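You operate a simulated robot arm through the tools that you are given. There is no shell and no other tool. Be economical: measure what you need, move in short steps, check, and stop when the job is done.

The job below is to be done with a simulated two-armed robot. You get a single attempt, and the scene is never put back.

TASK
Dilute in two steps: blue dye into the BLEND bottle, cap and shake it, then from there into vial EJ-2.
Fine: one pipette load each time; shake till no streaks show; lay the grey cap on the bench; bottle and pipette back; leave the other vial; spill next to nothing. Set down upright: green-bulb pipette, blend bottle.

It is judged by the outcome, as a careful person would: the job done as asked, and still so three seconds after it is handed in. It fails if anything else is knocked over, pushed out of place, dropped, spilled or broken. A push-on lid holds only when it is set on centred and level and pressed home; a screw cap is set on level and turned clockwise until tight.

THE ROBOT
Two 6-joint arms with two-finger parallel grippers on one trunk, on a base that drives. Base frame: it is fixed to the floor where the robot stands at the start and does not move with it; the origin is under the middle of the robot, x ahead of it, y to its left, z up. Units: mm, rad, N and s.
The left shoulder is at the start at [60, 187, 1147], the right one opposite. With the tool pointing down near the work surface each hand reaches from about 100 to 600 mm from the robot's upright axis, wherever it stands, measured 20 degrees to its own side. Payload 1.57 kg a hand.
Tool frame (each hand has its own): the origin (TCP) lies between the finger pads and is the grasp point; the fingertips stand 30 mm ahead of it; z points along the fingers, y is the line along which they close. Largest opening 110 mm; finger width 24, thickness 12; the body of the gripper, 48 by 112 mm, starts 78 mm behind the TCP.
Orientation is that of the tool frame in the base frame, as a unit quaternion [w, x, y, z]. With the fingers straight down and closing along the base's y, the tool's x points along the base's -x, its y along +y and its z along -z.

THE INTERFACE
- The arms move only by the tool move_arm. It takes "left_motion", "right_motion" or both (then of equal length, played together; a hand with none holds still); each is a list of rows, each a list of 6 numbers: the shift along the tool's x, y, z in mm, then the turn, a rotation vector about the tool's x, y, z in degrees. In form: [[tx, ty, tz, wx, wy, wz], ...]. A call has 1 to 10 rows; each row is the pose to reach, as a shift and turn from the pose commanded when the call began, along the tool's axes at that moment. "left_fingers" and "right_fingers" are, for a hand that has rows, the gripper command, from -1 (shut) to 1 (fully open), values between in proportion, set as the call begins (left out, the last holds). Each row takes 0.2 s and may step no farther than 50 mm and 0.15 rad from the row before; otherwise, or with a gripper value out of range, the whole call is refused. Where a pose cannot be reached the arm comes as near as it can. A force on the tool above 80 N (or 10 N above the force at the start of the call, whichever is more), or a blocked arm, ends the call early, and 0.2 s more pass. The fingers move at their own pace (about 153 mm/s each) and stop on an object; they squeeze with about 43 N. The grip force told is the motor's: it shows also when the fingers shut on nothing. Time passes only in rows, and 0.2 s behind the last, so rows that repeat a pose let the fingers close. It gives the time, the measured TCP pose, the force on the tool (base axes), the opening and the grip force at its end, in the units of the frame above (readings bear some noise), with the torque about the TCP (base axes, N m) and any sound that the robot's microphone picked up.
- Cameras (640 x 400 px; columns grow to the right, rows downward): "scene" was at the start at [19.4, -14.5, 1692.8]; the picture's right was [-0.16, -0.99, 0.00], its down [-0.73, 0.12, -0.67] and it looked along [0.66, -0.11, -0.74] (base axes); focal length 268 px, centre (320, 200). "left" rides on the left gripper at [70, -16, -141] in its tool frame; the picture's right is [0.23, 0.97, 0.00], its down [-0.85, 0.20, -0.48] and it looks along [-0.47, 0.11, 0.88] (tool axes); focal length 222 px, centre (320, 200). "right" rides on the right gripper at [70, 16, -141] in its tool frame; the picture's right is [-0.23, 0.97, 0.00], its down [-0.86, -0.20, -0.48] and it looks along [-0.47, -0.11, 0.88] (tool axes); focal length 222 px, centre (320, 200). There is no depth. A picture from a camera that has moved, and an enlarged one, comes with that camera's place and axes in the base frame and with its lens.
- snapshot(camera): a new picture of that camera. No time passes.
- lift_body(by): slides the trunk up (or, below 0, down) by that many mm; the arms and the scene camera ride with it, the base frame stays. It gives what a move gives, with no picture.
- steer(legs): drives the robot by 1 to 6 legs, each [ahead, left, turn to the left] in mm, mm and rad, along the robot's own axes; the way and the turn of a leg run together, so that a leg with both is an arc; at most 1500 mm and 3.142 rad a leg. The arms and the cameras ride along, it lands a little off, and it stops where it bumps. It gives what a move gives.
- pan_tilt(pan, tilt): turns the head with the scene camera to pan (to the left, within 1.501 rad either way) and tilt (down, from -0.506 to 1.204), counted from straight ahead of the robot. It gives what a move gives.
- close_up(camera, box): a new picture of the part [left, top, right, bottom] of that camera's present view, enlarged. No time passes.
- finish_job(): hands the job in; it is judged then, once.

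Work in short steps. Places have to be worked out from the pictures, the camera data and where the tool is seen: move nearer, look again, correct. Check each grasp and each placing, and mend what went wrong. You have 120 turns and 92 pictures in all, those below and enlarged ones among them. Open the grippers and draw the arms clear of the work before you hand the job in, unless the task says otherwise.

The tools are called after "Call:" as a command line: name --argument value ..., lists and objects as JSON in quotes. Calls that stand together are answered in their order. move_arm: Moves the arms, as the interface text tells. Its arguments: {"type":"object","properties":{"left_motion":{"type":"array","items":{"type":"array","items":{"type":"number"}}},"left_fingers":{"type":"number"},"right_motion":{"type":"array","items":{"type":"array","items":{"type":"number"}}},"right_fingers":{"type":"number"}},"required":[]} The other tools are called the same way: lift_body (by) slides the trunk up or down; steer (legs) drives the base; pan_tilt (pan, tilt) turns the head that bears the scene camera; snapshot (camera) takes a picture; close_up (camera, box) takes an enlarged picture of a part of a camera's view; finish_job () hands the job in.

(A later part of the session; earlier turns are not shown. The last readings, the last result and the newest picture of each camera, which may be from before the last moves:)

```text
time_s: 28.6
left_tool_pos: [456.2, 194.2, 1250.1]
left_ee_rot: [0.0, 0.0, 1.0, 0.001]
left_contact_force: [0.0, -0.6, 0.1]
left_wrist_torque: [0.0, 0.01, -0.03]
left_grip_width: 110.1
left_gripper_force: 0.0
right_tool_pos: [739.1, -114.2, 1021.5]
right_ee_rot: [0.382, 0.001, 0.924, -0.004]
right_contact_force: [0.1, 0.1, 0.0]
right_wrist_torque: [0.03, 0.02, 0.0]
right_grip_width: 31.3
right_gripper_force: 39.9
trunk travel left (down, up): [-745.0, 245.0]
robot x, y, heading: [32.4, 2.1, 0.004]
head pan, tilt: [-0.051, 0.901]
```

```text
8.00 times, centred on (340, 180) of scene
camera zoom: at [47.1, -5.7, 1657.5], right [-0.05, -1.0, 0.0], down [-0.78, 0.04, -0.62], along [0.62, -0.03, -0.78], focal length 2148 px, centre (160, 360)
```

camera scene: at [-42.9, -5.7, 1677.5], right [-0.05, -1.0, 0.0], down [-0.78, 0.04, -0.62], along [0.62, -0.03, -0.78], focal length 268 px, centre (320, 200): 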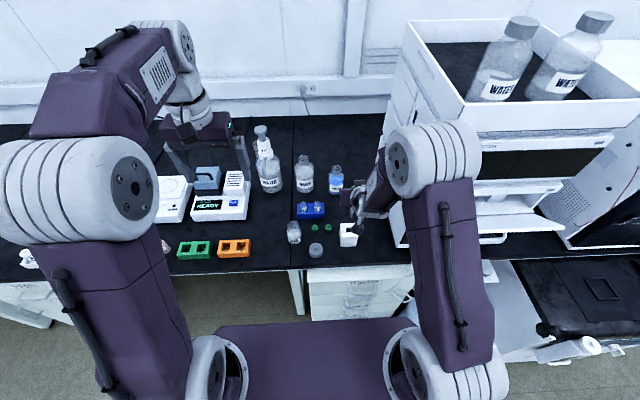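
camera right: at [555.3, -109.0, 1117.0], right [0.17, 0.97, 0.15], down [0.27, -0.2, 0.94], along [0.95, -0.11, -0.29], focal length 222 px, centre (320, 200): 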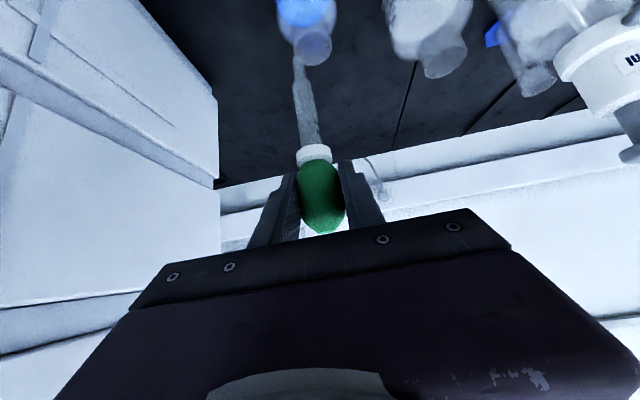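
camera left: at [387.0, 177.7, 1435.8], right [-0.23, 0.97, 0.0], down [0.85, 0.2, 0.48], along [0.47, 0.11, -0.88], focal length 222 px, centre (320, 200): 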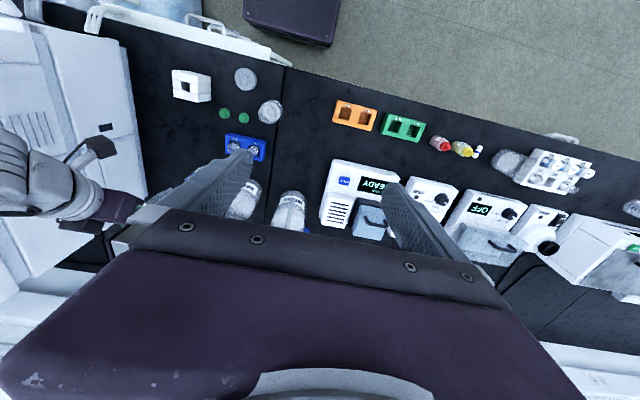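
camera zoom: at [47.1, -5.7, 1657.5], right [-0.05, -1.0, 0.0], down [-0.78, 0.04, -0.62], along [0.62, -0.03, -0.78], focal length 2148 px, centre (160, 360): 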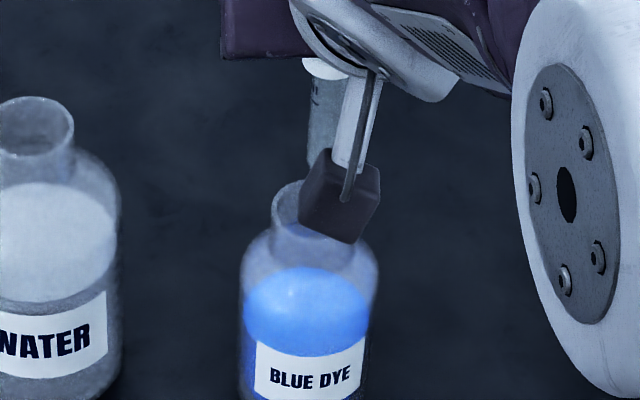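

The tip is centred over the mouth. I go down another 45 mm and check again.

Call:
lift_body --by -45

Call:
close_up --camera "right" --box '[240, 0, 400, 100]'

```text
time_s: 29.5
left_tool_pos: [457.0, 194.0, 1205.9]
left_ee_rot: [0.0, -0.001, 1.0, 0.0]
left_contact_force: [-0.9, -0.5, -0.5]
left_wrist_torque: [0.02, 0.03, -0.01]
left_grip_width: 110.2
left_gripper_force: 0.0
right_tool_pos: [739.1, -114.0, 976.5]
right_ee_rot: [0.382, 0.002, 0.924, -0.005]
right_contact_force: [0.2, 0.6, -1.1]
right_wrist_torque: [-0.01, 0.03, -0.03]
right_grip_width: 31.7
right_gripper_force: 40.5
trunk travel left (down, up): [-700.0, 290.0]
robot x, y, heading: [30.7, -1.3, 0.005]
head pan, tilt: [-0.051, 0.901]
```

```text
4.00 times, centred on (320, 50) of right
camera zoom: at [590.0, -96.8, 1027.4], right [0.17, 0.97, 0.15], down [0.27, -0.19, 0.94], along [0.95, -0.12, -0.29], focal length 888 px, centre (320, 800)
```

zoom: 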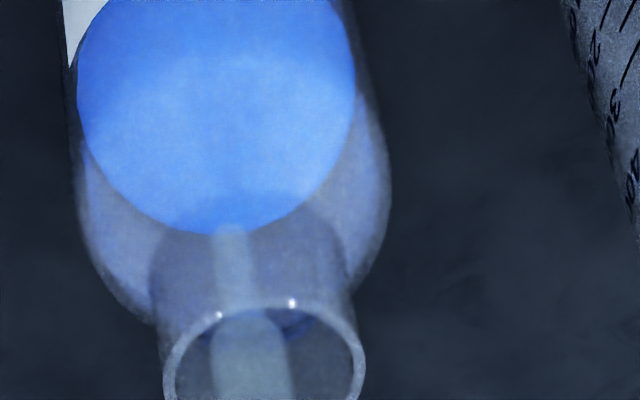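

Inside the neck and nearly centred. I nudge 2.5 mm in y and go down into the dye.

Call:
move_arm --right_motion '[[0, 2.5, 0, 0, 0, 0], [0, 2.5, 0, 0, 0, 0]]'

Call:
lift_body --by -40

Call:
close_up --camera "right" --box '[240, 0, 440, 200]'

Call:
close_up --camera "scene" --box '[300, 135, 380, 185]'

```text
time_s: 30.1
left_tool_pos: [457.7, 194.7, 1206.3]
left_ee_rot: [0.0, -0.001, 1.0, 0.0]
left_contact_force: [-0.1, -1.0, -0.6]
left_wrist_torque: [-0.01, -0.01, -0.02]
left_grip_width: 109.9
left_gripper_force: 0.1
right_tool_pos: [739.9, -112.2, 976.7]
right_ee_rot: [0.382, 0.001, 0.924, -0.004]
right_contact_force: [1.2, -0.2, 0.4]
right_wrist_torque: [0.01, 0.03, 0.02]
right_grip_width: 31.3
right_gripper_force: 40.3
trunk travel left (down, up): [-700.0, 290.0]
robot x, y, heading: [28.8, -1.0, 0.002]
head pan, tilt: [-0.051, 0.901]
```

```text
time_s: 31.0
left_tool_pos: [457.4, 194.3, 1166.1]
left_ee_rot: [0.0, -0.001, 1.0, 0.0]
left_contact_force: [0.7, -0.2, 0.6]
left_wrist_torque: [0.0, -0.03, -0.01]
left_grip_width: 110.0
left_gripper_force: 0.1
right_tool_pos: [739.1, -112.5, 937.7]
right_ee_rot: [0.382, 0.0, 0.924, -0.004]
right_contact_force: [0.0, 0.1, -0.3]
right_wrist_torque: [-0.02, 0.02, -0.03]
right_grip_width: 31.3
right_gripper_force: 39.9
trunk travel left (down, up): [-660.0, 330.0]
robot x, y, heading: [30.7, 0.6, 0.001]
head pan, tilt: [-0.051, 0.901]
```

```text
2.00 times, centred on (340, 100) of right
camera zoom: at [589.9, -94.4, 987.4], right [0.17, 0.97, 0.15], down [0.27, -0.19, 0.94], along [0.95, -0.12, -0.29], focal length 444 px, centre (280, 400)
```

zoom: 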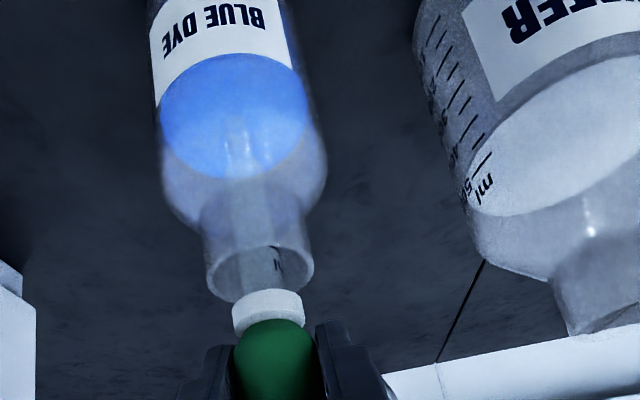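

```text
8.00 times, centred on (340, 160) of scene
camera zoom: at [47.1, -5.6, 1572.5], right [-0.05, -1.0, 0.0], down [-0.78, 0.04, -0.62], along [0.62, -0.03, -0.78], focal length 2148 px, centre (160, 520)
```

zoom: 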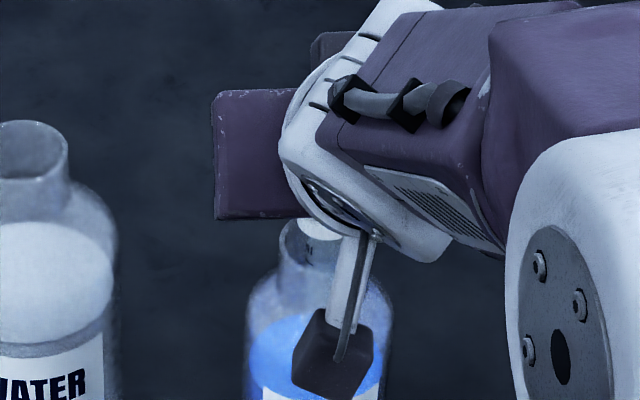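

The tip is right around the liquid surface; fingers still have ~20 mm above the rim. I go 13 mm deeper, then release the squeeze to draw.

Call:
lift_body --by -13

Call:
close_up --camera "right" --box '[260, 20, 380, 180]'

Call:
move_arm --right_motion '[[0, 0, 0, 0, 0, 0], [0, 0, 0, 0, 0, 0], [0, 0, 0, 0, 0, 0], [0, 0, 0, 0, 0, 0], [0, 0, 0, 0, 0, 0]]' --right_fingers -0.45

Call:
close_up --camera "right" --box '[260, 20, 380, 180]'

```text
time_s: 31.6
left_tool_pos: [456.1, 195.1, 1152.7]
left_ee_rot: [0.001, -0.001, 1.0, 0.0]
left_contact_force: [0.8, -0.3, -0.1]
left_wrist_torque: [-0.03, -0.03, -0.02]
left_grip_width: 110.1
left_gripper_force: 0.1
right_tool_pos: [739.1, -112.9, 924.4]
right_ee_rot: [0.382, 0.002, 0.924, -0.005]
right_contact_force: [0.1, 0.1, 0.2]
right_wrist_torque: [0.01, -0.01, -0.01]
right_grip_width: 31.4
right_gripper_force: 40.2
trunk travel left (down, up): [-647.0, 343.0]
robot x, y, heading: [30.9, 3.1, 0.001]
head pan, tilt: [-0.051, 0.901]
```

```text
2.50 times, centred on (320, 100) of right
camera zoom: at [589.7, -94.4, 974.3], right [0.17, 0.97, 0.15], down [0.27, -0.19, 0.94], along [0.95, -0.12, -0.29], focal length 555 px, centre (320, 450)
```

zoom: 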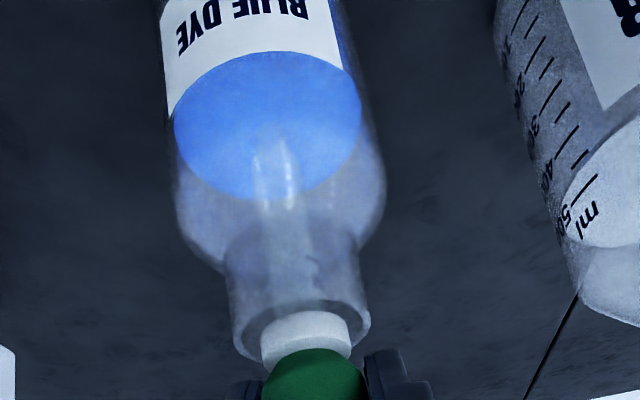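

```text
time_s: 32.8
left_tool_pos: [456.4, 195.2, 1152.8]
left_ee_rot: [0.0, 0.0, 1.0, 0.0]
left_contact_force: [-0.3, 0.6, 0.1]
left_wrist_torque: [-0.03, -0.03, 0.0]
left_grip_width: 110.0
left_gripper_force: 0.1
right_tool_pos: [739.3, -112.0, 923.6]
right_ee_rot: [0.382, 0.001, 0.924, -0.004]
right_contact_force: [-0.5, -0.4, -0.6]
right_wrist_torque: [-0.01, 0.05, 0.0]
right_grip_width: 31.6
right_gripper_force: 40.2
trunk travel left (down, up): [-647.0, 343.0]
robot x, y, heading: [32.5, 0.5, 0.001]
head pan, tilt: [-0.051, 0.901]
```

```text
2.50 times, centred on (320, 100) of right
camera zoom: at [590.1, -94.4, 974.3], right [0.17, 0.97, 0.15], down [0.27, -0.19, 0.94], along [0.95, -0.12, -0.29], focal length 555 px, centre (320, 450)
```

zoom: 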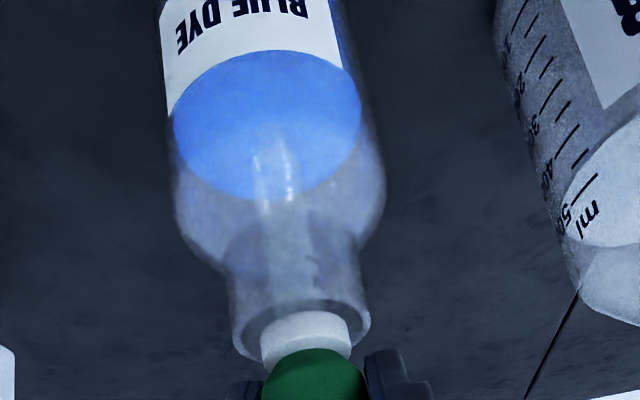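

No sign of filling. I ease the grip in very small steps, watching the grip force.

Call:
move_arm --right_motion '[[0, 0, 0, 0, 0, 0], [0, 0, 0, 0, 0, 0]]' --right_fingers -0.435

Call:
close_up --camera "right" --box '[260, 20, 380, 180]'

```text
time_s: 33.4
left_tool_pos: [458.6, 195.4, 1151.9]
left_ee_rot: [0.0, -0.001, 1.0, 0.0]
left_contact_force: [-1.1, 0.2, 0.0]
left_wrist_torque: [-0.01, -0.01, -0.02]
left_grip_width: 109.9
left_gripper_force: 0.0
right_tool_pos: [739.2, -112.9, 923.9]
right_ee_rot: [0.383, 0.002, 0.924, -0.004]
right_contact_force: [0.0, 1.1, 0.3]
right_wrist_torque: [0.0, -0.03, 0.0]
right_grip_width: 32.3
right_gripper_force: 7.4
trunk travel left (down, up): [-647.0, 343.0]
robot x, y, heading: [31.0, -3.8, 0.003]
head pan, tilt: [-0.051, 0.901]
```

```text
2.50 times, centred on (320, 100) of right
camera zoom: at [590.1, -94.4, 974.3], right [0.17, 0.97, 0.15], down [0.27, -0.19, 0.94], along [0.95, -0.12, -0.29], focal length 555 px, centre (320, 450)
```

zoom: 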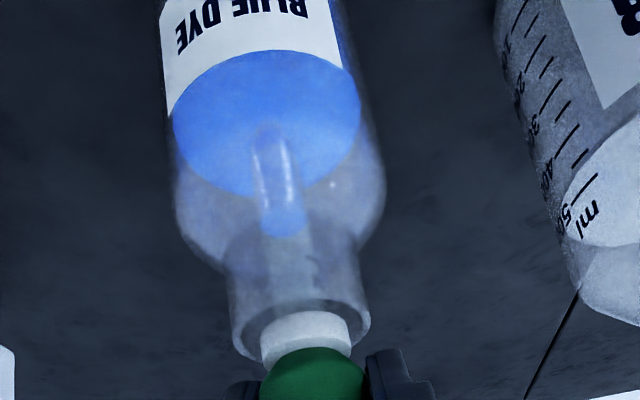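

It filled: blue rose into the tube, with a 7 N hold. I wait a moment and check it's complete and steady.

Call:
move_arm --right_motion '[[0, 0, 0, 0, 0, 0], [0, 0, 0, 0, 0, 0], [0, 0, 0, 0, 0, 0], [0, 0, 0, 0, 0, 0]]'

Call:
close_up --camera "right" --box '[260, 20, 380, 180]'

```text
time_s: 34.4
left_tool_pos: [457.7, 193.7, 1152.5]
left_ee_rot: [0.0, -0.001, 1.0, 0.0]
left_contact_force: [-0.2, 0.0, -0.5]
left_wrist_torque: [0.03, -0.01, 0.0]
left_grip_width: 110.1
left_gripper_force: 0.1
right_tool_pos: [739.5, -112.4, 924.3]
right_ee_rot: [0.382, 0.002, 0.924, -0.004]
right_contact_force: [-0.4, 0.5, -0.1]
right_wrist_torque: [0.02, 0.02, 0.01]
right_grip_width: 32.2
right_gripper_force: 0.4
trunk travel left (down, up): [-647.0, 343.0]
robot x, y, heading: [32.9, 1.3, -0.001]
head pan, tilt: [-0.051, 0.901]
```

```text
2.50 times, centred on (320, 100) of right
camera zoom: at [590.1, -94.4, 974.3], right [0.17, 0.97, 0.15], down [0.27, -0.19, 0.94], along [0.95, -0.12, -0.29], focal length 555 px, centre (320, 450)
```

zoom: 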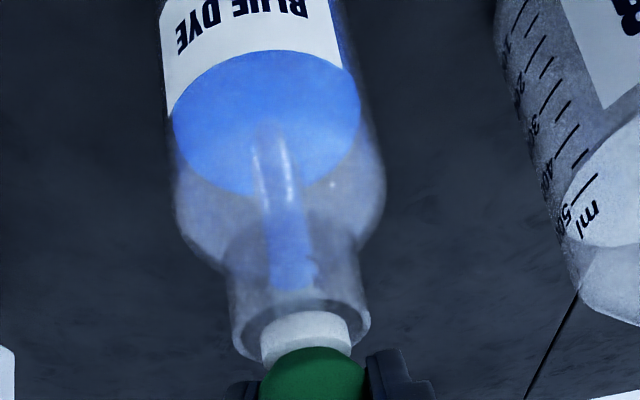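

It's full, but the grip force fell to 0.4 N. With the tip still submerged, I tighten a hair to find a secure hold that doesn't expel.

Call:
move_arm --right_motion '[[0, 0, 0, 0, 0, 0], [0, 0, 0, 0, 0, 0], [0, 0, 0, 0, 0, 0]]' --right_fingers -0.439

Call:
close_up --camera "right" --box '[260, 20, 380, 180]'

```text
time_s: 35.2
left_tool_pos: [457.5, 195.9, 1152.6]
left_ee_rot: [-0.001, 0.0, 1.0, 0.0]
left_contact_force: [0.1, -0.8, 0.9]
left_wrist_torque: [0.02, -0.01, -0.03]
left_grip_width: 109.9
left_gripper_force: 0.0
right_tool_pos: [739.9, -112.4, 924.2]
right_ee_rot: [0.382, 0.001, 0.924, -0.005]
right_contact_force: [0.1, 0.5, 0.0]
right_wrist_torque: [0.03, 0.02, 0.02]
right_grip_width: 32.1
right_gripper_force: 7.5
trunk travel left (down, up): [-647.0, 343.0]
robot x, y, heading: [34.0, 0.9, 0.0]
head pan, tilt: [-0.051, 0.901]
```

```text
2.50 times, centred on (320, 100) of right
camera zoom: at [590.1, -94.4, 974.3], right [0.17, 0.97, 0.15], down [0.27, -0.19, 0.94], along [0.95, -0.12, -0.29], focal length 555 px, centre (320, 450)
```

zoom: 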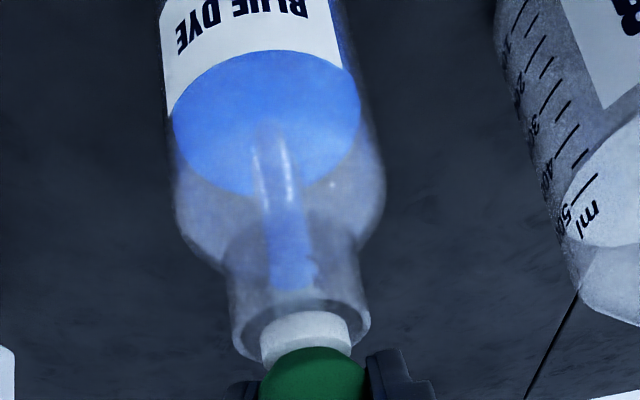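

It holds at 7.5 N with the load kept. I lift a little within the bottle to check that it holds.

Call:
lift_body --by 30

Call:
close_up --camera "right" --box '[260, 20, 380, 180]'

```text
time_s: 35.9
left_tool_pos: [457.8, 194.3, 1183.7]
left_ee_rot: [0.0, -0.001, 1.0, 0.0]
left_contact_force: [-0.2, 0.1, -0.4]
left_wrist_torque: [0.01, 0.01, -0.03]
left_grip_width: 109.9
left_gripper_force: 0.1
right_tool_pos: [740.9, -112.4, 953.3]
right_ee_rot: [0.381, 0.002, 0.924, -0.005]
right_contact_force: [0.0, -0.5, -0.3]
right_wrist_torque: [-0.02, -0.01, -0.01]
right_grip_width: 32.3
right_gripper_force: 7.0
trunk travel left (down, up): [-677.0, 313.0]
robot x, y, heading: [29.9, 1.1, 0.005]
head pan, tilt: [-0.051, 0.901]
```

```text
2.50 times, centred on (320, 100) of right
camera zoom: at [590.4, -94.4, 1004.1], right [0.17, 0.97, 0.15], down [0.27, -0.19, 0.94], along [0.95, -0.12, -0.29], focal length 555 px, centre (320, 450)
```

zoom: 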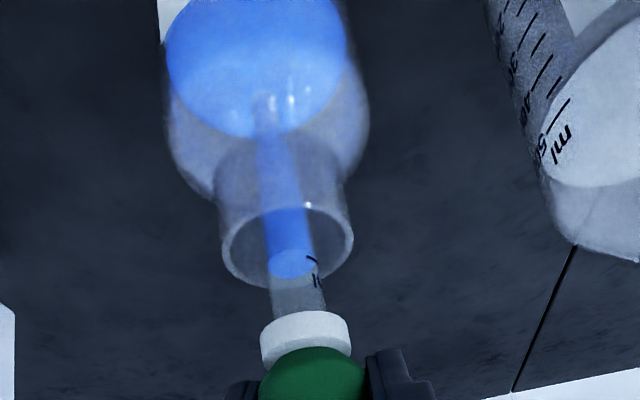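

Loaded exactly to the mark. I lift clear of the bottle and retract gently.

Call:
lift_body --by 100

Call:
move_arm --right_motion '[[14, 6, -14, 0, 0, 0], [28, 12, -28, 0, 0, 0], [42, 18, -42, 0, 0, 0], [56, 24, -56, 0, 0, 0], [70, 30, -70, 0, 0, 0], [84, 36, -84, 0, 0, 0], [98, 42, -98, 0, 0, 0]]'

Call:
snapshot --camera "right"

Call:
close_up --camera "scene" --box '[260, 220, 380, 295]'

```text
time_s: 37.2
left_tool_pos: [456.5, 193.8, 1283.2]
left_ee_rot: [-0.001, 0.0, 1.0, 0.001]
left_contact_force: [0.4, -0.1, 0.6]
left_wrist_torque: [-0.02, 0.02, 0.0]
left_grip_width: 110.1
left_gripper_force: 0.1
right_tool_pos: [739.9, -112.0, 1053.3]
right_ee_rot: [0.382, 0.001, 0.924, -0.004]
right_contact_force: [-0.7, -0.1, -1.0]
right_wrist_torque: [0.0, 0.04, 0.0]
right_grip_width: 32.4
right_gripper_force: 7.4
trunk travel left (down, up): [-777.0, 213.0]
robot x, y, heading: [28.5, 0.5, 0.005]
head pan, tilt: [-0.051, 0.901]
```

```text
time_s: 38.9
left_tool_pos: [456.4, 195.2, 1283.3]
left_ee_rot: [0.001, 0.0, 1.0, -0.001]
left_contact_force: [1.2, -0.5, 0.1]
left_wrist_torque: [0.03, -0.01, -0.04]
left_grip_width: 109.9
left_gripper_force: 0.1
right_tool_pos: [598.6, -68.8, 1054.7]
right_ee_rot: [0.383, 0.002, 0.924, -0.005]
right_contact_force: [0.0, -1.1, -0.9]
right_wrist_torque: [-0.01, -0.02, -0.01]
right_grip_width: 32.2
right_gripper_force: 0.9
trunk travel left (down, up): [-777.0, 213.0]
robot x, y, heading: [30.2, 1.7, 0.005]
head pan, tilt: [-0.051, 0.901]
```

```text
49 pictures are left
camera right: at [449.9, -51.0, 1105.5], right [0.17, 0.97, 0.15], down [0.27, -0.19, 0.94], along [0.95, -0.12, -0.29], focal length 222 px, centre (320, 200)
```

right: 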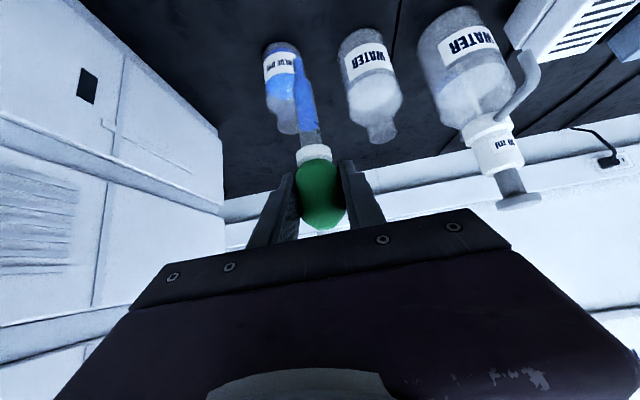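

```text
5.33 times, centred on (320, 258) of scene
camera zoom: at [46.4, -5.1, 1689.5], right [-0.05, -1.0, 0.0], down [-0.78, 0.04, -0.62], along [0.62, -0.03, -0.78], focal length 1432 px, centre (320, -107)
```

zoom: 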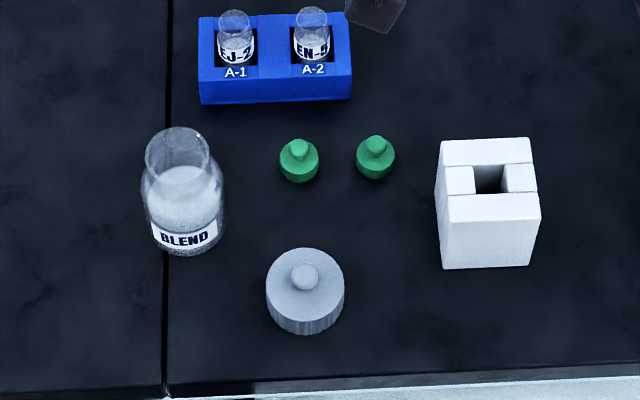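

The load is held. BLEND's mouth is at about (502,65,848). I drive back 85 so it lies in the arm's window.

Call:
steer --legs '[[-85, 0, 0]]'

Call:
move_arm --right_motion '[[0, 17, 0, 0, 0, 0], [0, 34, 0, 0, 0, 0], [0, 51, 0, 0, 0, 0], [0, 68, 0, 0, 0, 0], [0, 85, 0, 0, 0, 0], [0, 102, 0, 0, 0, 0], [0, 118, 0, 0, 0, 0], [0, 130, 0, 0, 0, 0]]'

Call:
snapshot --camera "right"

```text
time_s: 39.9
left_tool_pos: [377.1, 194.8, 1280.9]
left_ee_rot: [-0.001, -0.001, 1.0, 0.0]
left_contact_force: [0.0, 0.5, -0.1]
left_wrist_torque: [-0.03, 0.01, 0.02]
left_grip_width: 110.1
left_gripper_force: 0.0
right_tool_pos: [518.8, -69.9, 1053.1]
right_ee_rot: [0.38, 0.001, 0.925, -0.004]
right_contact_force: [-0.6, -0.6, -1.2]
right_wrist_torque: [-0.01, 0.0, -0.02]
right_grip_width: 32.3
right_gripper_force: 1.1
trunk travel left (down, up): [-777.0, 213.0]
robot x, y, heading: [-51.6, -0.1, -0.0]
head pan, tilt: [-0.051, 0.901]
```

```text
time_s: 41.7
left_tool_pos: [373.4, 195.4, 1283.1]
left_ee_rot: [0.0, -0.001, 1.0, 0.0]
left_contact_force: [0.2, -0.1, 0.3]
left_wrist_torque: [-0.01, 0.0, -0.02]
left_grip_width: 110.0
left_gripper_force: 0.1
right_tool_pos: [516.4, 59.0, 1054.3]
right_ee_rot: [0.382, 0.002, 0.924, -0.005]
right_contact_force: [0.5, -0.3, -0.6]
right_wrist_torque: [0.02, -0.02, -0.04]
right_grip_width: 32.1
right_gripper_force: 0.8
trunk travel left (down, up): [-777.0, 213.0]
robot x, y, heading: [-52.5, 1.7, 0.004]
head pan, tilt: [-0.051, 0.901]
```

```text
47 pictures are left
camera right: at [367.1, 77.5, 1105.1], right [0.17, 0.97, 0.15], down [0.27, -0.19, 0.94], along [0.95, -0.12, -0.29], focal length 222 px, centre (320, 200)
```

right: 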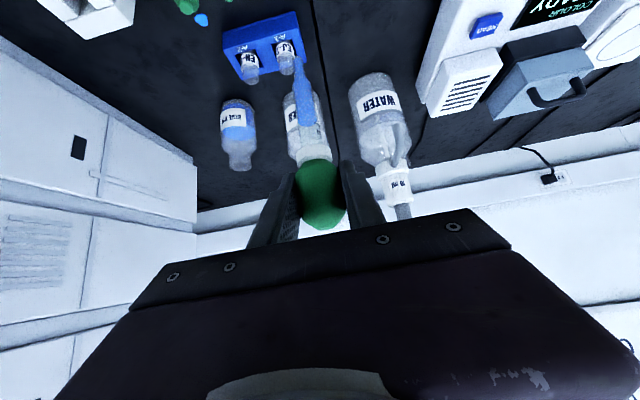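

There seems to be a blue drop on the bench near the green caps. I check it and the load level.

Call:
close_up --camera "right" --box '[160, 0, 340, 150]'

Call:
close_up --camera "scene" --box '[250, 190, 390, 290]'

```text
2.67 times, centred on (250, 75) of right
camera zoom: at [367.1, 77.5, 1105.1], right [0.17, 0.97, 0.15], down [0.27, -0.19, 0.94], along [0.95, -0.12, -0.29], focal length 592 px, centre (507, 533)
```

zoom: 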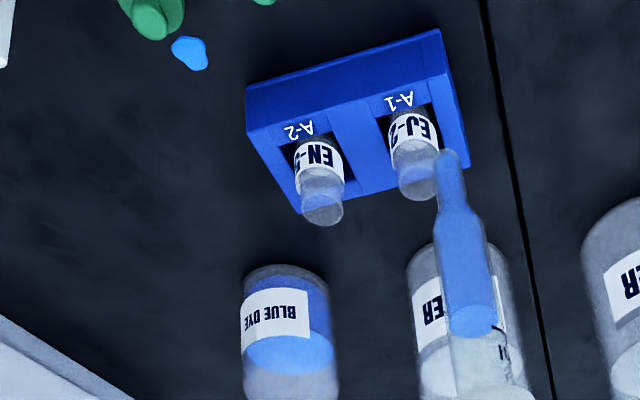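

```text
4.00 times, centred on (320, 240) of scene
camera zoom: at [-36.4, -5.2, 1689.5], right [-0.05, -1.0, 0.0], down [-0.78, 0.04, -0.62], along [0.62, -0.03, -0.78], focal length 1074 px, centre (320, 40)
```

zoom: 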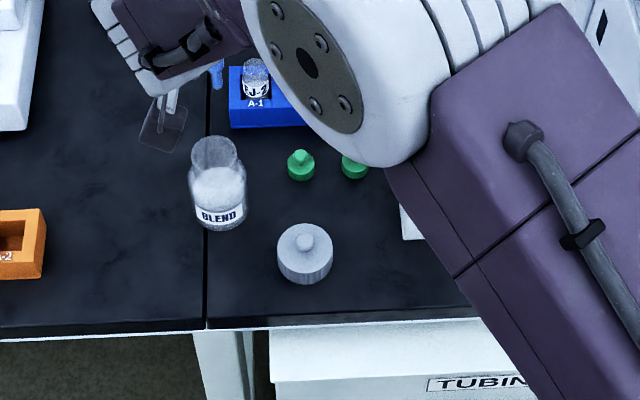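

One small drop fell during the drive; the load is otherwise intact, so I won't drive while loaded again. I move over BLEND promptly and lower.

Call:
move_arm --right_motion '[[10, 6, -10, 0, 0, 0]]'

Call:
lift_body --by -55

Call:
close_up --camera "right" --box '[240, 0, 400, 100]'

Call:
close_up --camera "scene" --box '[250, 180, 350, 245]'

```text
time_s: 42.1
left_tool_pos: [372.2, 195.3, 1282.8]
left_ee_rot: [0.0, 0.0, 1.0, 0.0]
left_contact_force: [0.5, 0.9, -0.4]
left_wrist_torque: [0.01, 0.01, -0.01]
left_grip_width: 110.2
left_gripper_force: 0.0
right_tool_pos: [502.3, 65.7, 1054.0]
right_ee_rot: [0.382, 0.0, 0.924, -0.004]
right_contact_force: [0.9, 0.2, -0.9]
right_wrist_torque: [0.0, 0.02, 0.0]
right_grip_width: 32.0
right_gripper_force: 15.9
trunk travel left (down, up): [-777.0, 213.0]
robot x, y, heading: [-56.0, -0.2, 0.005]
head pan, tilt: [-0.051, 0.901]
```

```text
time_s: 43.1
left_tool_pos: [371.9, 194.5, 1228.4]
left_ee_rot: [0.0, 0.001, 1.0, 0.0]
left_contact_force: [-0.1, -1.4, 0.3]
left_wrist_torque: [-0.03, -0.01, 0.0]
left_grip_width: 110.1
left_gripper_force: 0.0
right_tool_pos: [503.1, 64.7, 999.1]
right_ee_rot: [0.382, 0.001, 0.924, -0.005]
right_contact_force: [-0.2, 0.7, -0.7]
right_wrist_torque: [0.01, -0.01, 0.03]
right_grip_width: 32.2
right_gripper_force: 7.7
trunk travel left (down, up): [-722.0, 268.0]
robot x, y, heading: [-51.0, -2.7, 0.001]
head pan, tilt: [-0.051, 0.901]
```

```text
4.00 times, centred on (320, 50) of right
camera zoom: at [353.3, 83.6, 1050.1], right [0.17, 0.97, 0.15], down [0.27, -0.19, 0.94], along [0.95, -0.12, -0.29], focal length 888 px, centre (320, 800)
```

zoom: 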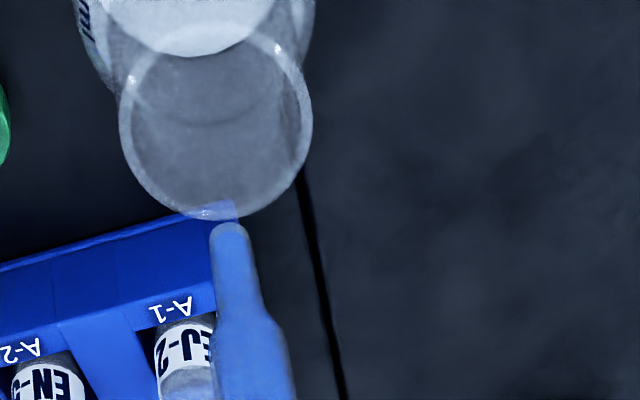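

```text
6.15 times, centred on (300, 212) of scene
camera zoom: at [-36.7, -5.8, 1634.5], right [-0.05, -1.0, 0.0], down [-0.78, 0.04, -0.62], along [0.62, -0.03, -0.78], focal length 1652 px, centre (443, 123)
```

zoom: 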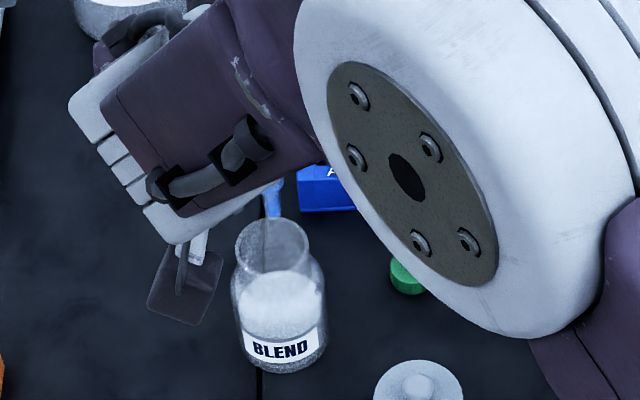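

The tip needs to come about 6 mm toward the robot. I shift and lower to the mouth.

Call:
move_arm --right_motion '[[4.5, -1, -4.5, 0, 0, 0]]'

Call:
lift_body --by -35

Call:
close_up --camera "right" --box '[240, 0, 400, 100]'

```text
time_s: 43.5
left_tool_pos: [372.1, 194.1, 1226.6]
left_ee_rot: [0.0, 0.0, 1.0, -0.001]
left_contact_force: [-0.4, -0.6, 0.3]
left_wrist_torque: [-0.01, 0.04, -0.02]
left_grip_width: 110.2
left_gripper_force: 0.1
right_tool_pos: [496.3, 65.1, 998.4]
right_ee_rot: [0.381, 0.001, 0.925, -0.004]
right_contact_force: [-0.1, -0.6, -0.8]
right_wrist_torque: [-0.01, 0.0, 0.0]
right_grip_width: 32.5
right_gripper_force: 0.6
trunk travel left (down, up): [-722.0, 268.0]
robot x, y, heading: [-54.3, 2.9, 0.003]
head pan, tilt: [-0.051, 0.901]
```

```text
time_s: 44.3
left_tool_pos: [372.4, 194.2, 1192.4]
left_ee_rot: [0.0, -0.001, 1.0, 0.0]
left_contact_force: [0.0, -0.2, -0.3]
left_wrist_torque: [0.02, -0.03, -0.01]
left_grip_width: 110.0
left_gripper_force: 0.0
right_tool_pos: [498.0, 64.3, 963.8]
right_ee_rot: [0.383, 0.002, 0.924, -0.005]
right_contact_force: [-0.1, 0.0, -0.8]
right_wrist_torque: [-0.03, -0.01, 0.0]
right_grip_width: 32.2
right_gripper_force: 7.2
trunk travel left (down, up): [-687.0, 303.0]
robot x, y, heading: [-50.1, 2.4, -0.0]
head pan, tilt: [-0.051, 0.901]
```

```text
4.00 times, centred on (320, 50) of right
camera zoom: at [347.0, 82.7, 1015.3], right [0.17, 0.97, 0.15], down [0.27, -0.19, 0.94], along [0.95, -0.12, -0.29], focal length 888 px, centre (320, 800)
```

zoom: 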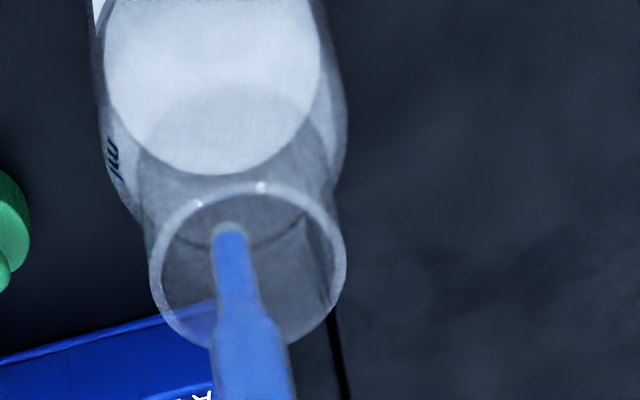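

The tip is inside BLEND's neck. I nudge 2 mm, lower 20 more and squeeze the load out.

Call:
move_arm --right_motion '[[0, 2, 0, 0, 0, 0]]'

Call:
lift_body --by -20

Call:
move_arm --right_motion '[[0, 0, 0, 0, 0, 0], [0, 0, 0, 0, 0, 0], [0, 0, 0, 0, 0, 0], [0, 0, 0, 0, 0, 0], [0, 0, 0, 0, 0, 0], [0, 0, 0, 0, 0, 0], [0, 0, 0, 0, 0, 0], [0, 0, 0, 0, 0, 0]]' --right_fingers -1

Call:
close_up --camera "right" --box '[240, 0, 400, 100]'

```text
time_s: 44.7
left_tool_pos: [373.1, 194.5, 1192.5]
left_ee_rot: [0.0, -0.001, 1.0, 0.0]
left_contact_force: [-0.5, -0.6, -0.8]
left_wrist_torque: [-0.02, -0.02, 0.0]
left_grip_width: 110.0
left_gripper_force: 0.1
right_tool_pos: [496.4, 67.1, 962.9]
right_ee_rot: [0.382, 0.002, 0.924, -0.005]
right_contact_force: [0.1, 0.0, 0.1]
right_wrist_torque: [0.03, -0.01, 0.04]
right_grip_width: 32.0
right_gripper_force: 0.4
trunk travel left (down, up): [-687.0, 303.0]
robot x, y, heading: [-56.2, -0.7, 0.003]
head pan, tilt: [-0.051, 0.901]
```

```text
time_s: 45.4
left_tool_pos: [373.7, 194.4, 1171.7]
left_ee_rot: [0.0, -0.001, 1.0, 0.0]
left_contact_force: [-0.3, 0.2, -0.8]
left_wrist_torque: [0.01, -0.01, 0.02]
left_grip_width: 109.9
left_gripper_force: 0.0
right_tool_pos: [496.1, 66.7, 942.9]
right_ee_rot: [0.381, 0.001, 0.924, -0.004]
right_contact_force: [-0.5, -0.4, -0.3]
right_wrist_torque: [-0.02, 0.02, -0.02]
right_grip_width: 32.1
right_gripper_force: 7.5
trunk travel left (down, up): [-667.0, 323.0]
robot x, y, heading: [-51.0, 0.6, 0.006]
head pan, tilt: [-0.051, 0.901]
```

```text
time_s: 47.1
left_tool_pos: [374.3, 193.2, 1172.6]
left_ee_rot: [0.0, -0.001, 1.0, 0.0]
left_contact_force: [0.0, 0.8, 0.4]
left_wrist_torque: [0.03, -0.02, -0.01]
left_grip_width: 109.9
left_gripper_force: 0.1
right_tool_pos: [496.7, 66.8, 943.6]
right_ee_rot: [0.382, 0.001, 0.924, -0.005]
right_contact_force: [-0.9, 0.6, -0.6]
right_wrist_torque: [-0.01, 0.01, -0.01]
right_grip_width: 31.5
right_gripper_force: 40.4
trunk travel left (down, up): [-667.0, 323.0]
robot x, y, heading: [-55.9, 2.3, 0.0]
head pan, tilt: [-0.051, 0.901]
```

```text
4.00 times, centred on (320, 50) of right
camera zoom: at [347.1, 84.8, 994.5], right [0.17, 0.97, 0.15], down [0.27, -0.19, 0.94], along [0.95, -0.12, -0.29], focal length 888 px, centre (320, 800)
```

zoom: 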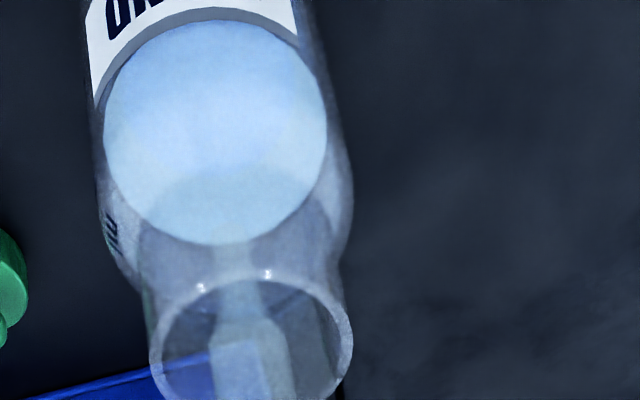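

The dye is in BLEND (pale blue) and the pipette is empty. Keeping the squeeze, I lift out, drive back 10 mm and move over to the stand.

Call:
lift_body --by 120

Call:
steer --legs '[[-12, 0, 0]]'

Call:
move_arm --right_motion '[[1, -22, -1, 0, 0, 0], [1, -44, -1, 0, 0, 0], [2, -66, -2, 0, 0, 0], [2, -88, -2, 0, 0, 0], [3, -110, -3, 0, 0, 0], [3, -132, -3, 0, 0, 0], [4, -154, -4, 0, 0, 0], [5, -176, -5, 0, 0, 0], [5, -198, -5, 0, 0, 0], [5, -204, -5, 0, 0, 0]]'

Call:
close_up --camera "right" --box '[220, 0, 420, 125]'

Call:
close_up --camera "scene" --box '[250, 190, 410, 290]'

```text
time_s: 48.6
left_tool_pos: [373.0, 195.6, 1292.4]
left_ee_rot: [0.0, 0.0, 1.0, 0.0]
left_contact_force: [0.4, -0.3, -0.5]
left_wrist_torque: [0.01, -0.01, -0.03]
left_grip_width: 110.2
left_gripper_force: 0.0
right_tool_pos: [496.7, 66.2, 1063.3]
right_ee_rot: [0.382, 0.001, 0.924, -0.004]
right_contact_force: [-0.3, -0.1, -0.8]
right_wrist_torque: [-0.01, -0.05, 0.0]
right_grip_width: 31.5
right_gripper_force: 40.4
trunk travel left (down, up): [-787.0, 203.0]
robot x, y, heading: [-49.2, -0.7, 0.001]
head pan, tilt: [-0.051, 0.901]
```

```text
time_s: 49.4
left_tool_pos: [365.1, 195.5, 1290.4]
left_ee_rot: [-0.002, 0.0, 1.0, 0.0]
left_contact_force: [0.0, -0.3, -0.4]
left_wrist_torque: [-0.01, 0.04, -0.01]
left_grip_width: 110.1
left_gripper_force: 0.0
right_tool_pos: [487.3, 67.0, 1062.7]
right_ee_rot: [0.38, 0.0, 0.925, -0.004]
right_contact_force: [0.9, 0.4, 0.0]
right_wrist_torque: [0.01, 0.0, -0.01]
right_grip_width: 31.7
right_gripper_force: 40.1
trunk travel left (down, up): [-787.0, 203.0]
robot x, y, heading: [-61.9, 3.7, 0.002]
head pan, tilt: [-0.051, 0.901]
```

```text
time_s: 51.6
left_tool_pos: [360.5, 194.8, 1292.4]
left_ee_rot: [0.001, 0.0, 1.0, 0.001]
left_contact_force: [0.2, -0.2, 0.1]
left_wrist_torque: [-0.01, -0.01, -0.02]
left_grip_width: 110.2
left_gripper_force: 0.0
right_tool_pos: [475.2, -137.6, 1064.0]
right_ee_rot: [0.382, 0.001, 0.924, -0.004]
right_contact_force: [0.9, 0.5, -0.9]
right_wrist_torque: [-0.02, 0.01, 0.0]
right_grip_width: 31.3
right_gripper_force: 40.5
trunk travel left (down, up): [-787.0, 203.0]
robot x, y, heading: [-67.8, -0.7, -0.002]
head pan, tilt: [-0.051, 0.901]
```

```text
3.20 times, centred on (320, 62) of right
camera zoom: at [326.5, -119.7, 1115.3], right [0.17, 0.97, 0.15], down [0.27, -0.19, 0.94], along [0.95, -0.12, -0.29], focal length 711 px, centre (320, 640)
```

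zoom: 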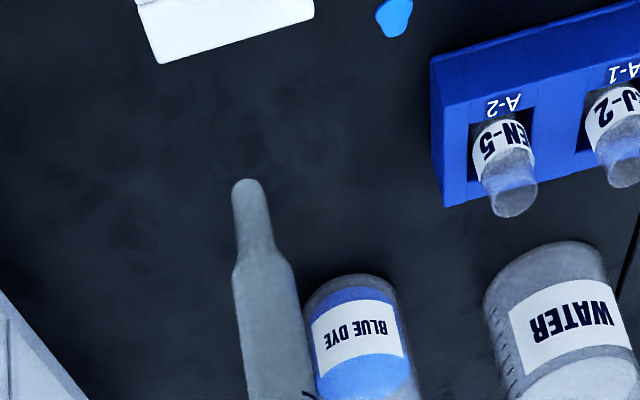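

```text
4.00 times, centred on (330, 240) of scene
camera zoom: at [-48.6, -5.7, 1699.5], right [-0.05, -1.0, 0.0], down [-0.78, 0.04, -0.62], along [0.62, -0.03, -0.78], focal length 1074 px, centre (280, 40)
```

zoom: 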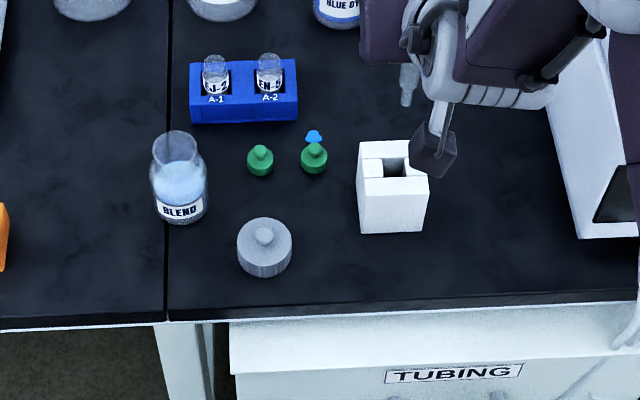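

Using the camera pose recorded at the grasp as reference, I correct by (+2.3, +0.5) and lower partway.

Call:
move_arm --right_motion '[[-1.6, 0.5, 1.6, 0, 0, 0], [-1.6, 0.5, 1.6, 0, 0, 0]]'

Call:
lift_body --by -90

Call:
close_up --camera "right" --box '[220, 0, 420, 125]'

```text
time_s: 52.2
left_tool_pos: [361.1, 193.9, 1292.1]
left_ee_rot: [0.0, -0.001, 1.0, 0.001]
left_contact_force: [0.9, -0.9, 0.2]
left_wrist_torque: [-0.01, 0.02, 0.0]
left_grip_width: 110.1
left_gripper_force: 0.1
right_tool_pos: [478.7, -136.7, 1065.0]
right_ee_rot: [0.381, 0.001, 0.924, -0.004]
right_contact_force: [0.5, 0.4, -0.1]
right_wrist_torque: [0.01, 0.01, 0.01]
right_grip_width: 31.5
right_gripper_force: 40.3
trunk travel left (down, up): [-787.0, 203.0]
robot x, y, heading: [-66.1, -0.2, -0.002]
head pan, tilt: [-0.051, 0.901]
```

```text
time_s: 53.5
left_tool_pos: [361.4, 193.3, 1202.9]
left_ee_rot: [0.0, -0.001, 1.0, 0.0]
left_contact_force: [0.0, 0.3, -0.2]
left_wrist_torque: [-0.02, 0.01, 0.01]
left_grip_width: 110.2
left_gripper_force: 0.1
right_tool_pos: [477.3, -136.9, 974.3]
right_ee_rot: [0.381, 0.001, 0.924, -0.005]
right_contact_force: [-0.3, 0.4, 0.3]
right_wrist_torque: [0.03, 0.0, -0.01]
right_grip_width: 31.6
right_gripper_force: 40.1
trunk travel left (down, up): [-697.0, 293.0]
robot x, y, heading: [-60.4, -1.0, 0.001]
head pan, tilt: [-0.051, 0.901]
```

```text
3.20 times, centred on (320, 62) of right
camera zoom: at [329.1, -119.1, 1025.7], right [0.17, 0.97, 0.15], down [0.27, -0.19, 0.94], along [0.95, -0.12, -0.29], focal length 711 px, centre (320, 640)
```

zoom: 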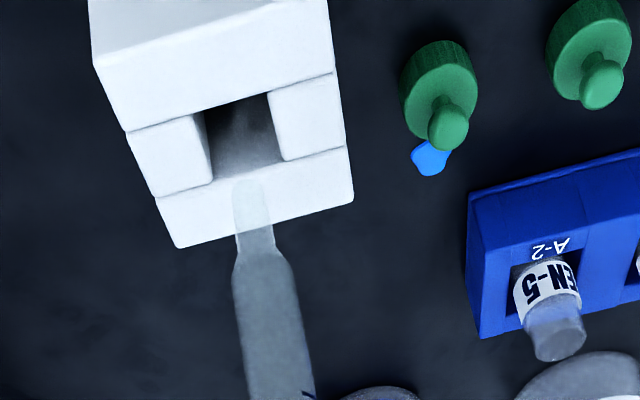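

The tip's place in the picture is unchanged since pickup, so there was no slip, and the xy matches the original. I lower 50 with a check, then the rest.

Call:
lift_body --by -30

Call:
close_up --camera "right" --box '[220, 0, 420, 125]'

```text
time_s: 54.2
left_tool_pos: [360.6, 195.1, 1172.8]
left_ee_rot: [0.0, 0.0, 1.0, 0.0]
left_contact_force: [-0.5, 0.3, -0.6]
left_wrist_torque: [0.0, -0.01, 0.0]
left_grip_width: 109.9
left_gripper_force: 0.0
right_tool_pos: [478.1, -136.1, 944.5]
right_ee_rot: [0.383, 0.001, 0.924, -0.005]
right_contact_force: [0.1, -0.5, 0.5]
right_wrist_torque: [-0.02, -0.01, -0.03]
right_grip_width: 31.1
right_gripper_force: 40.2
trunk travel left (down, up): [-667.0, 323.0]
robot x, y, heading: [-64.0, 0.1, 0.001]
head pan, tilt: [-0.051, 0.901]
```

```text
3.20 times, centred on (320, 62) of right
camera zoom: at [328.9, -119.1, 995.7], right [0.17, 0.97, 0.15], down [0.27, -0.19, 0.94], along [0.95, -0.12, -0.29], focal length 711 px, centre (320, 640)
```

zoom: 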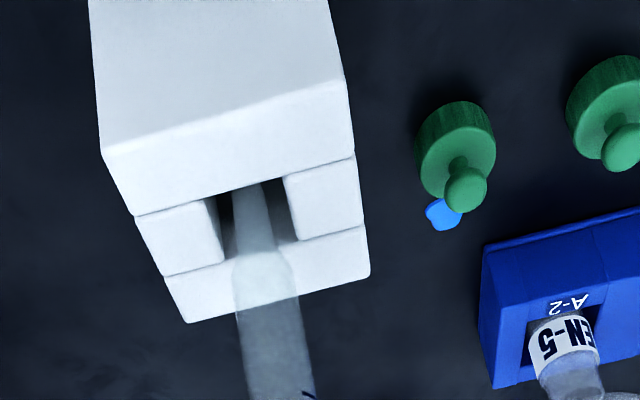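

The tip is inside the socket. I lower the remaining 62 mm.

Call:
lift_body --by -40

Call:
lift_body --by -22

Call:
close_up --camera "right" --box '[240, 0, 400, 240]'

```text
time_s: 55.0
left_tool_pos: [360.6, 194.2, 1131.9]
left_ee_rot: [0.0, -0.001, 1.0, 0.0]
left_contact_force: [-0.6, -0.9, -0.2]
left_wrist_torque: [0.0, -0.02, 0.02]
left_grip_width: 110.1
left_gripper_force: 0.1
right_tool_pos: [478.6, -136.5, 904.7]
right_ee_rot: [0.382, 0.0, 0.924, -0.003]
right_contact_force: [-0.1, 0.6, -0.2]
right_wrist_torque: [0.03, -0.02, -0.04]
right_grip_width: 31.5
right_gripper_force: 40.3
trunk travel left (down, up): [-627.0, 363.0]
robot x, y, heading: [-65.2, 0.6, 0.006]
head pan, tilt: [-0.051, 0.901]
```

```text
time_s: 55.7
left_tool_pos: [361.2, 195.0, 1110.8]
left_ee_rot: [0.0, -0.001, 1.0, 0.0]
left_contact_force: [-1.0, -0.2, -0.2]
left_wrist_torque: [0.0, 0.01, -0.04]
left_grip_width: 110.1
left_gripper_force: 0.1
right_tool_pos: [477.4, -137.6, 882.8]
right_ee_rot: [0.381, 0.002, 0.924, -0.005]
right_contact_force: [1.4, -0.6, -0.6]
right_wrist_torque: [0.0, 0.03, -0.02]
right_grip_width: 31.2
right_gripper_force: 40.1
trunk travel left (down, up): [-605.0, 385.0]
robot x, y, heading: [-68.3, 3.1, 0.006]
head pan, tilt: [-0.051, 0.901]
```

```text
1.67 times, centred on (320, 120) of right
camera zoom: at [328.9, -119.1, 933.7], right [0.17, 0.97, 0.15], down [0.27, -0.19, 0.94], along [0.95, -0.12, -0.29], focal length 370 px, centre (320, 333)
```

zoom: 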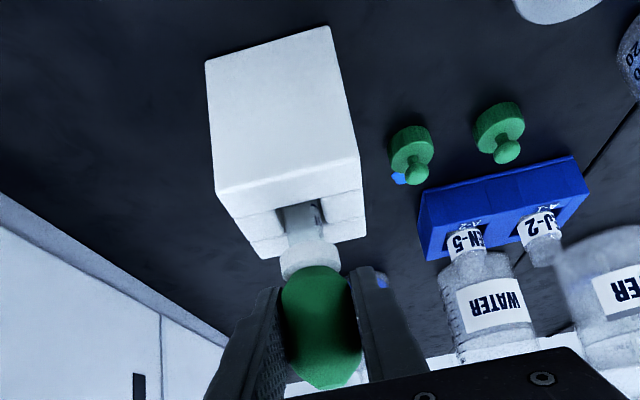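

Seated to within about a millimetre. I lower 1 mm, open the fingers, and rise clear.

Call:
lift_body --by -1

Call:
move_arm --right_motion '[[0, 0, 0, 0, 0, 0], [0, 0, 0, 0, 0, 0], [0, 0, 0, 0, 0, 0]]' --right_fingers 0.1

Call:
lift_body --by 90

Call:
snapshot --camera "right"

```text
time_s: 56.2
left_tool_pos: [361.3, 194.0, 1110.5]
left_ee_rot: [0.0, -0.001, 1.0, 0.001]
left_contact_force: [0.0, 0.6, 0.0]
left_wrist_torque: [0.0, 0.0, 0.0]
left_grip_width: 110.0
left_gripper_force: 0.0
right_tool_pos: [478.6, -137.5, 881.6]
right_ee_rot: [0.382, 0.001, 0.924, -0.004]
right_contact_force: [-1.0, 0.0, 1.2]
right_wrist_torque: [0.04, -0.01, 0.01]
right_grip_width: 31.3
right_gripper_force: 40.3
trunk travel left (down, up): [-604.0, 386.0]
robot x, y, heading: [-64.4, -1.1, 0.003]
head pan, tilt: [-0.051, 0.901]
```

```text
time_s: 57.0
left_tool_pos: [361.5, 194.3, 1109.6]
left_ee_rot: [0.0, -0.001, 1.0, 0.0]
left_contact_force: [-0.1, 0.6, -0.3]
left_wrist_torque: [0.0, 0.02, 0.0]
left_grip_width: 110.2
left_gripper_force: 0.2
right_tool_pos: [478.8, -136.8, 881.1]
right_ee_rot: [0.382, 0.002, 0.924, -0.005]
right_contact_force: [-0.2, 0.0, 0.0]
right_wrist_torque: [0.02, 0.01, -0.01]
right_grip_width: 60.6
right_gripper_force: 0.1
trunk travel left (down, up): [-604.0, 386.0]
robot x, y, heading: [-65.6, -0.0, 0.001]
head pan, tilt: [-0.051, 0.901]
```

```text
time_s: 58.3
left_tool_pos: [361.5, 195.0, 1198.3]
left_ee_rot: [0.0, -0.001, 1.0, 0.0]
left_contact_force: [0.0, 0.2, -0.1]
left_wrist_torque: [-0.01, 0.04, -0.03]
left_grip_width: 109.9
left_gripper_force: 0.1
right_tool_pos: [478.3, -138.1, 971.3]
right_ee_rot: [0.382, 0.001, 0.924, -0.004]
right_contact_force: [-0.3, -0.1, -0.2]
right_wrist_torque: [-0.03, -0.01, 0.03]
right_grip_width: 60.6
right_gripper_force: 0.1
trunk travel left (down, up): [-694.0, 296.0]
robot x, y, heading: [-71.1, 3.0, -0.0]
head pan, tilt: [-0.051, 0.901]
```

```text
35 pictures are left
camera right: at [329.2, -119.1, 1022.5], right [0.17, 0.97, 0.15], down [0.27, -0.19, 0.94], along [0.95, -0.12, -0.29], focal length 222 px, centre (320, 200)
```

right: 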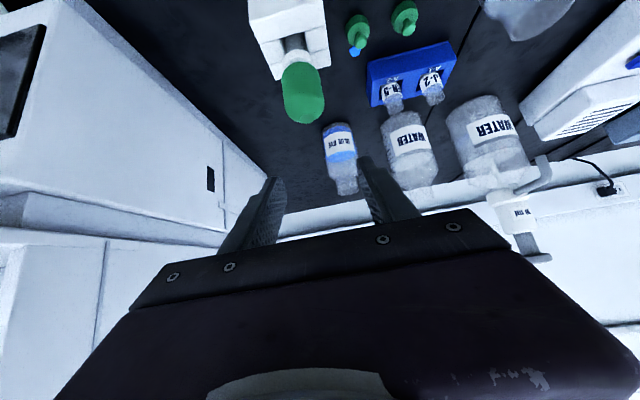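

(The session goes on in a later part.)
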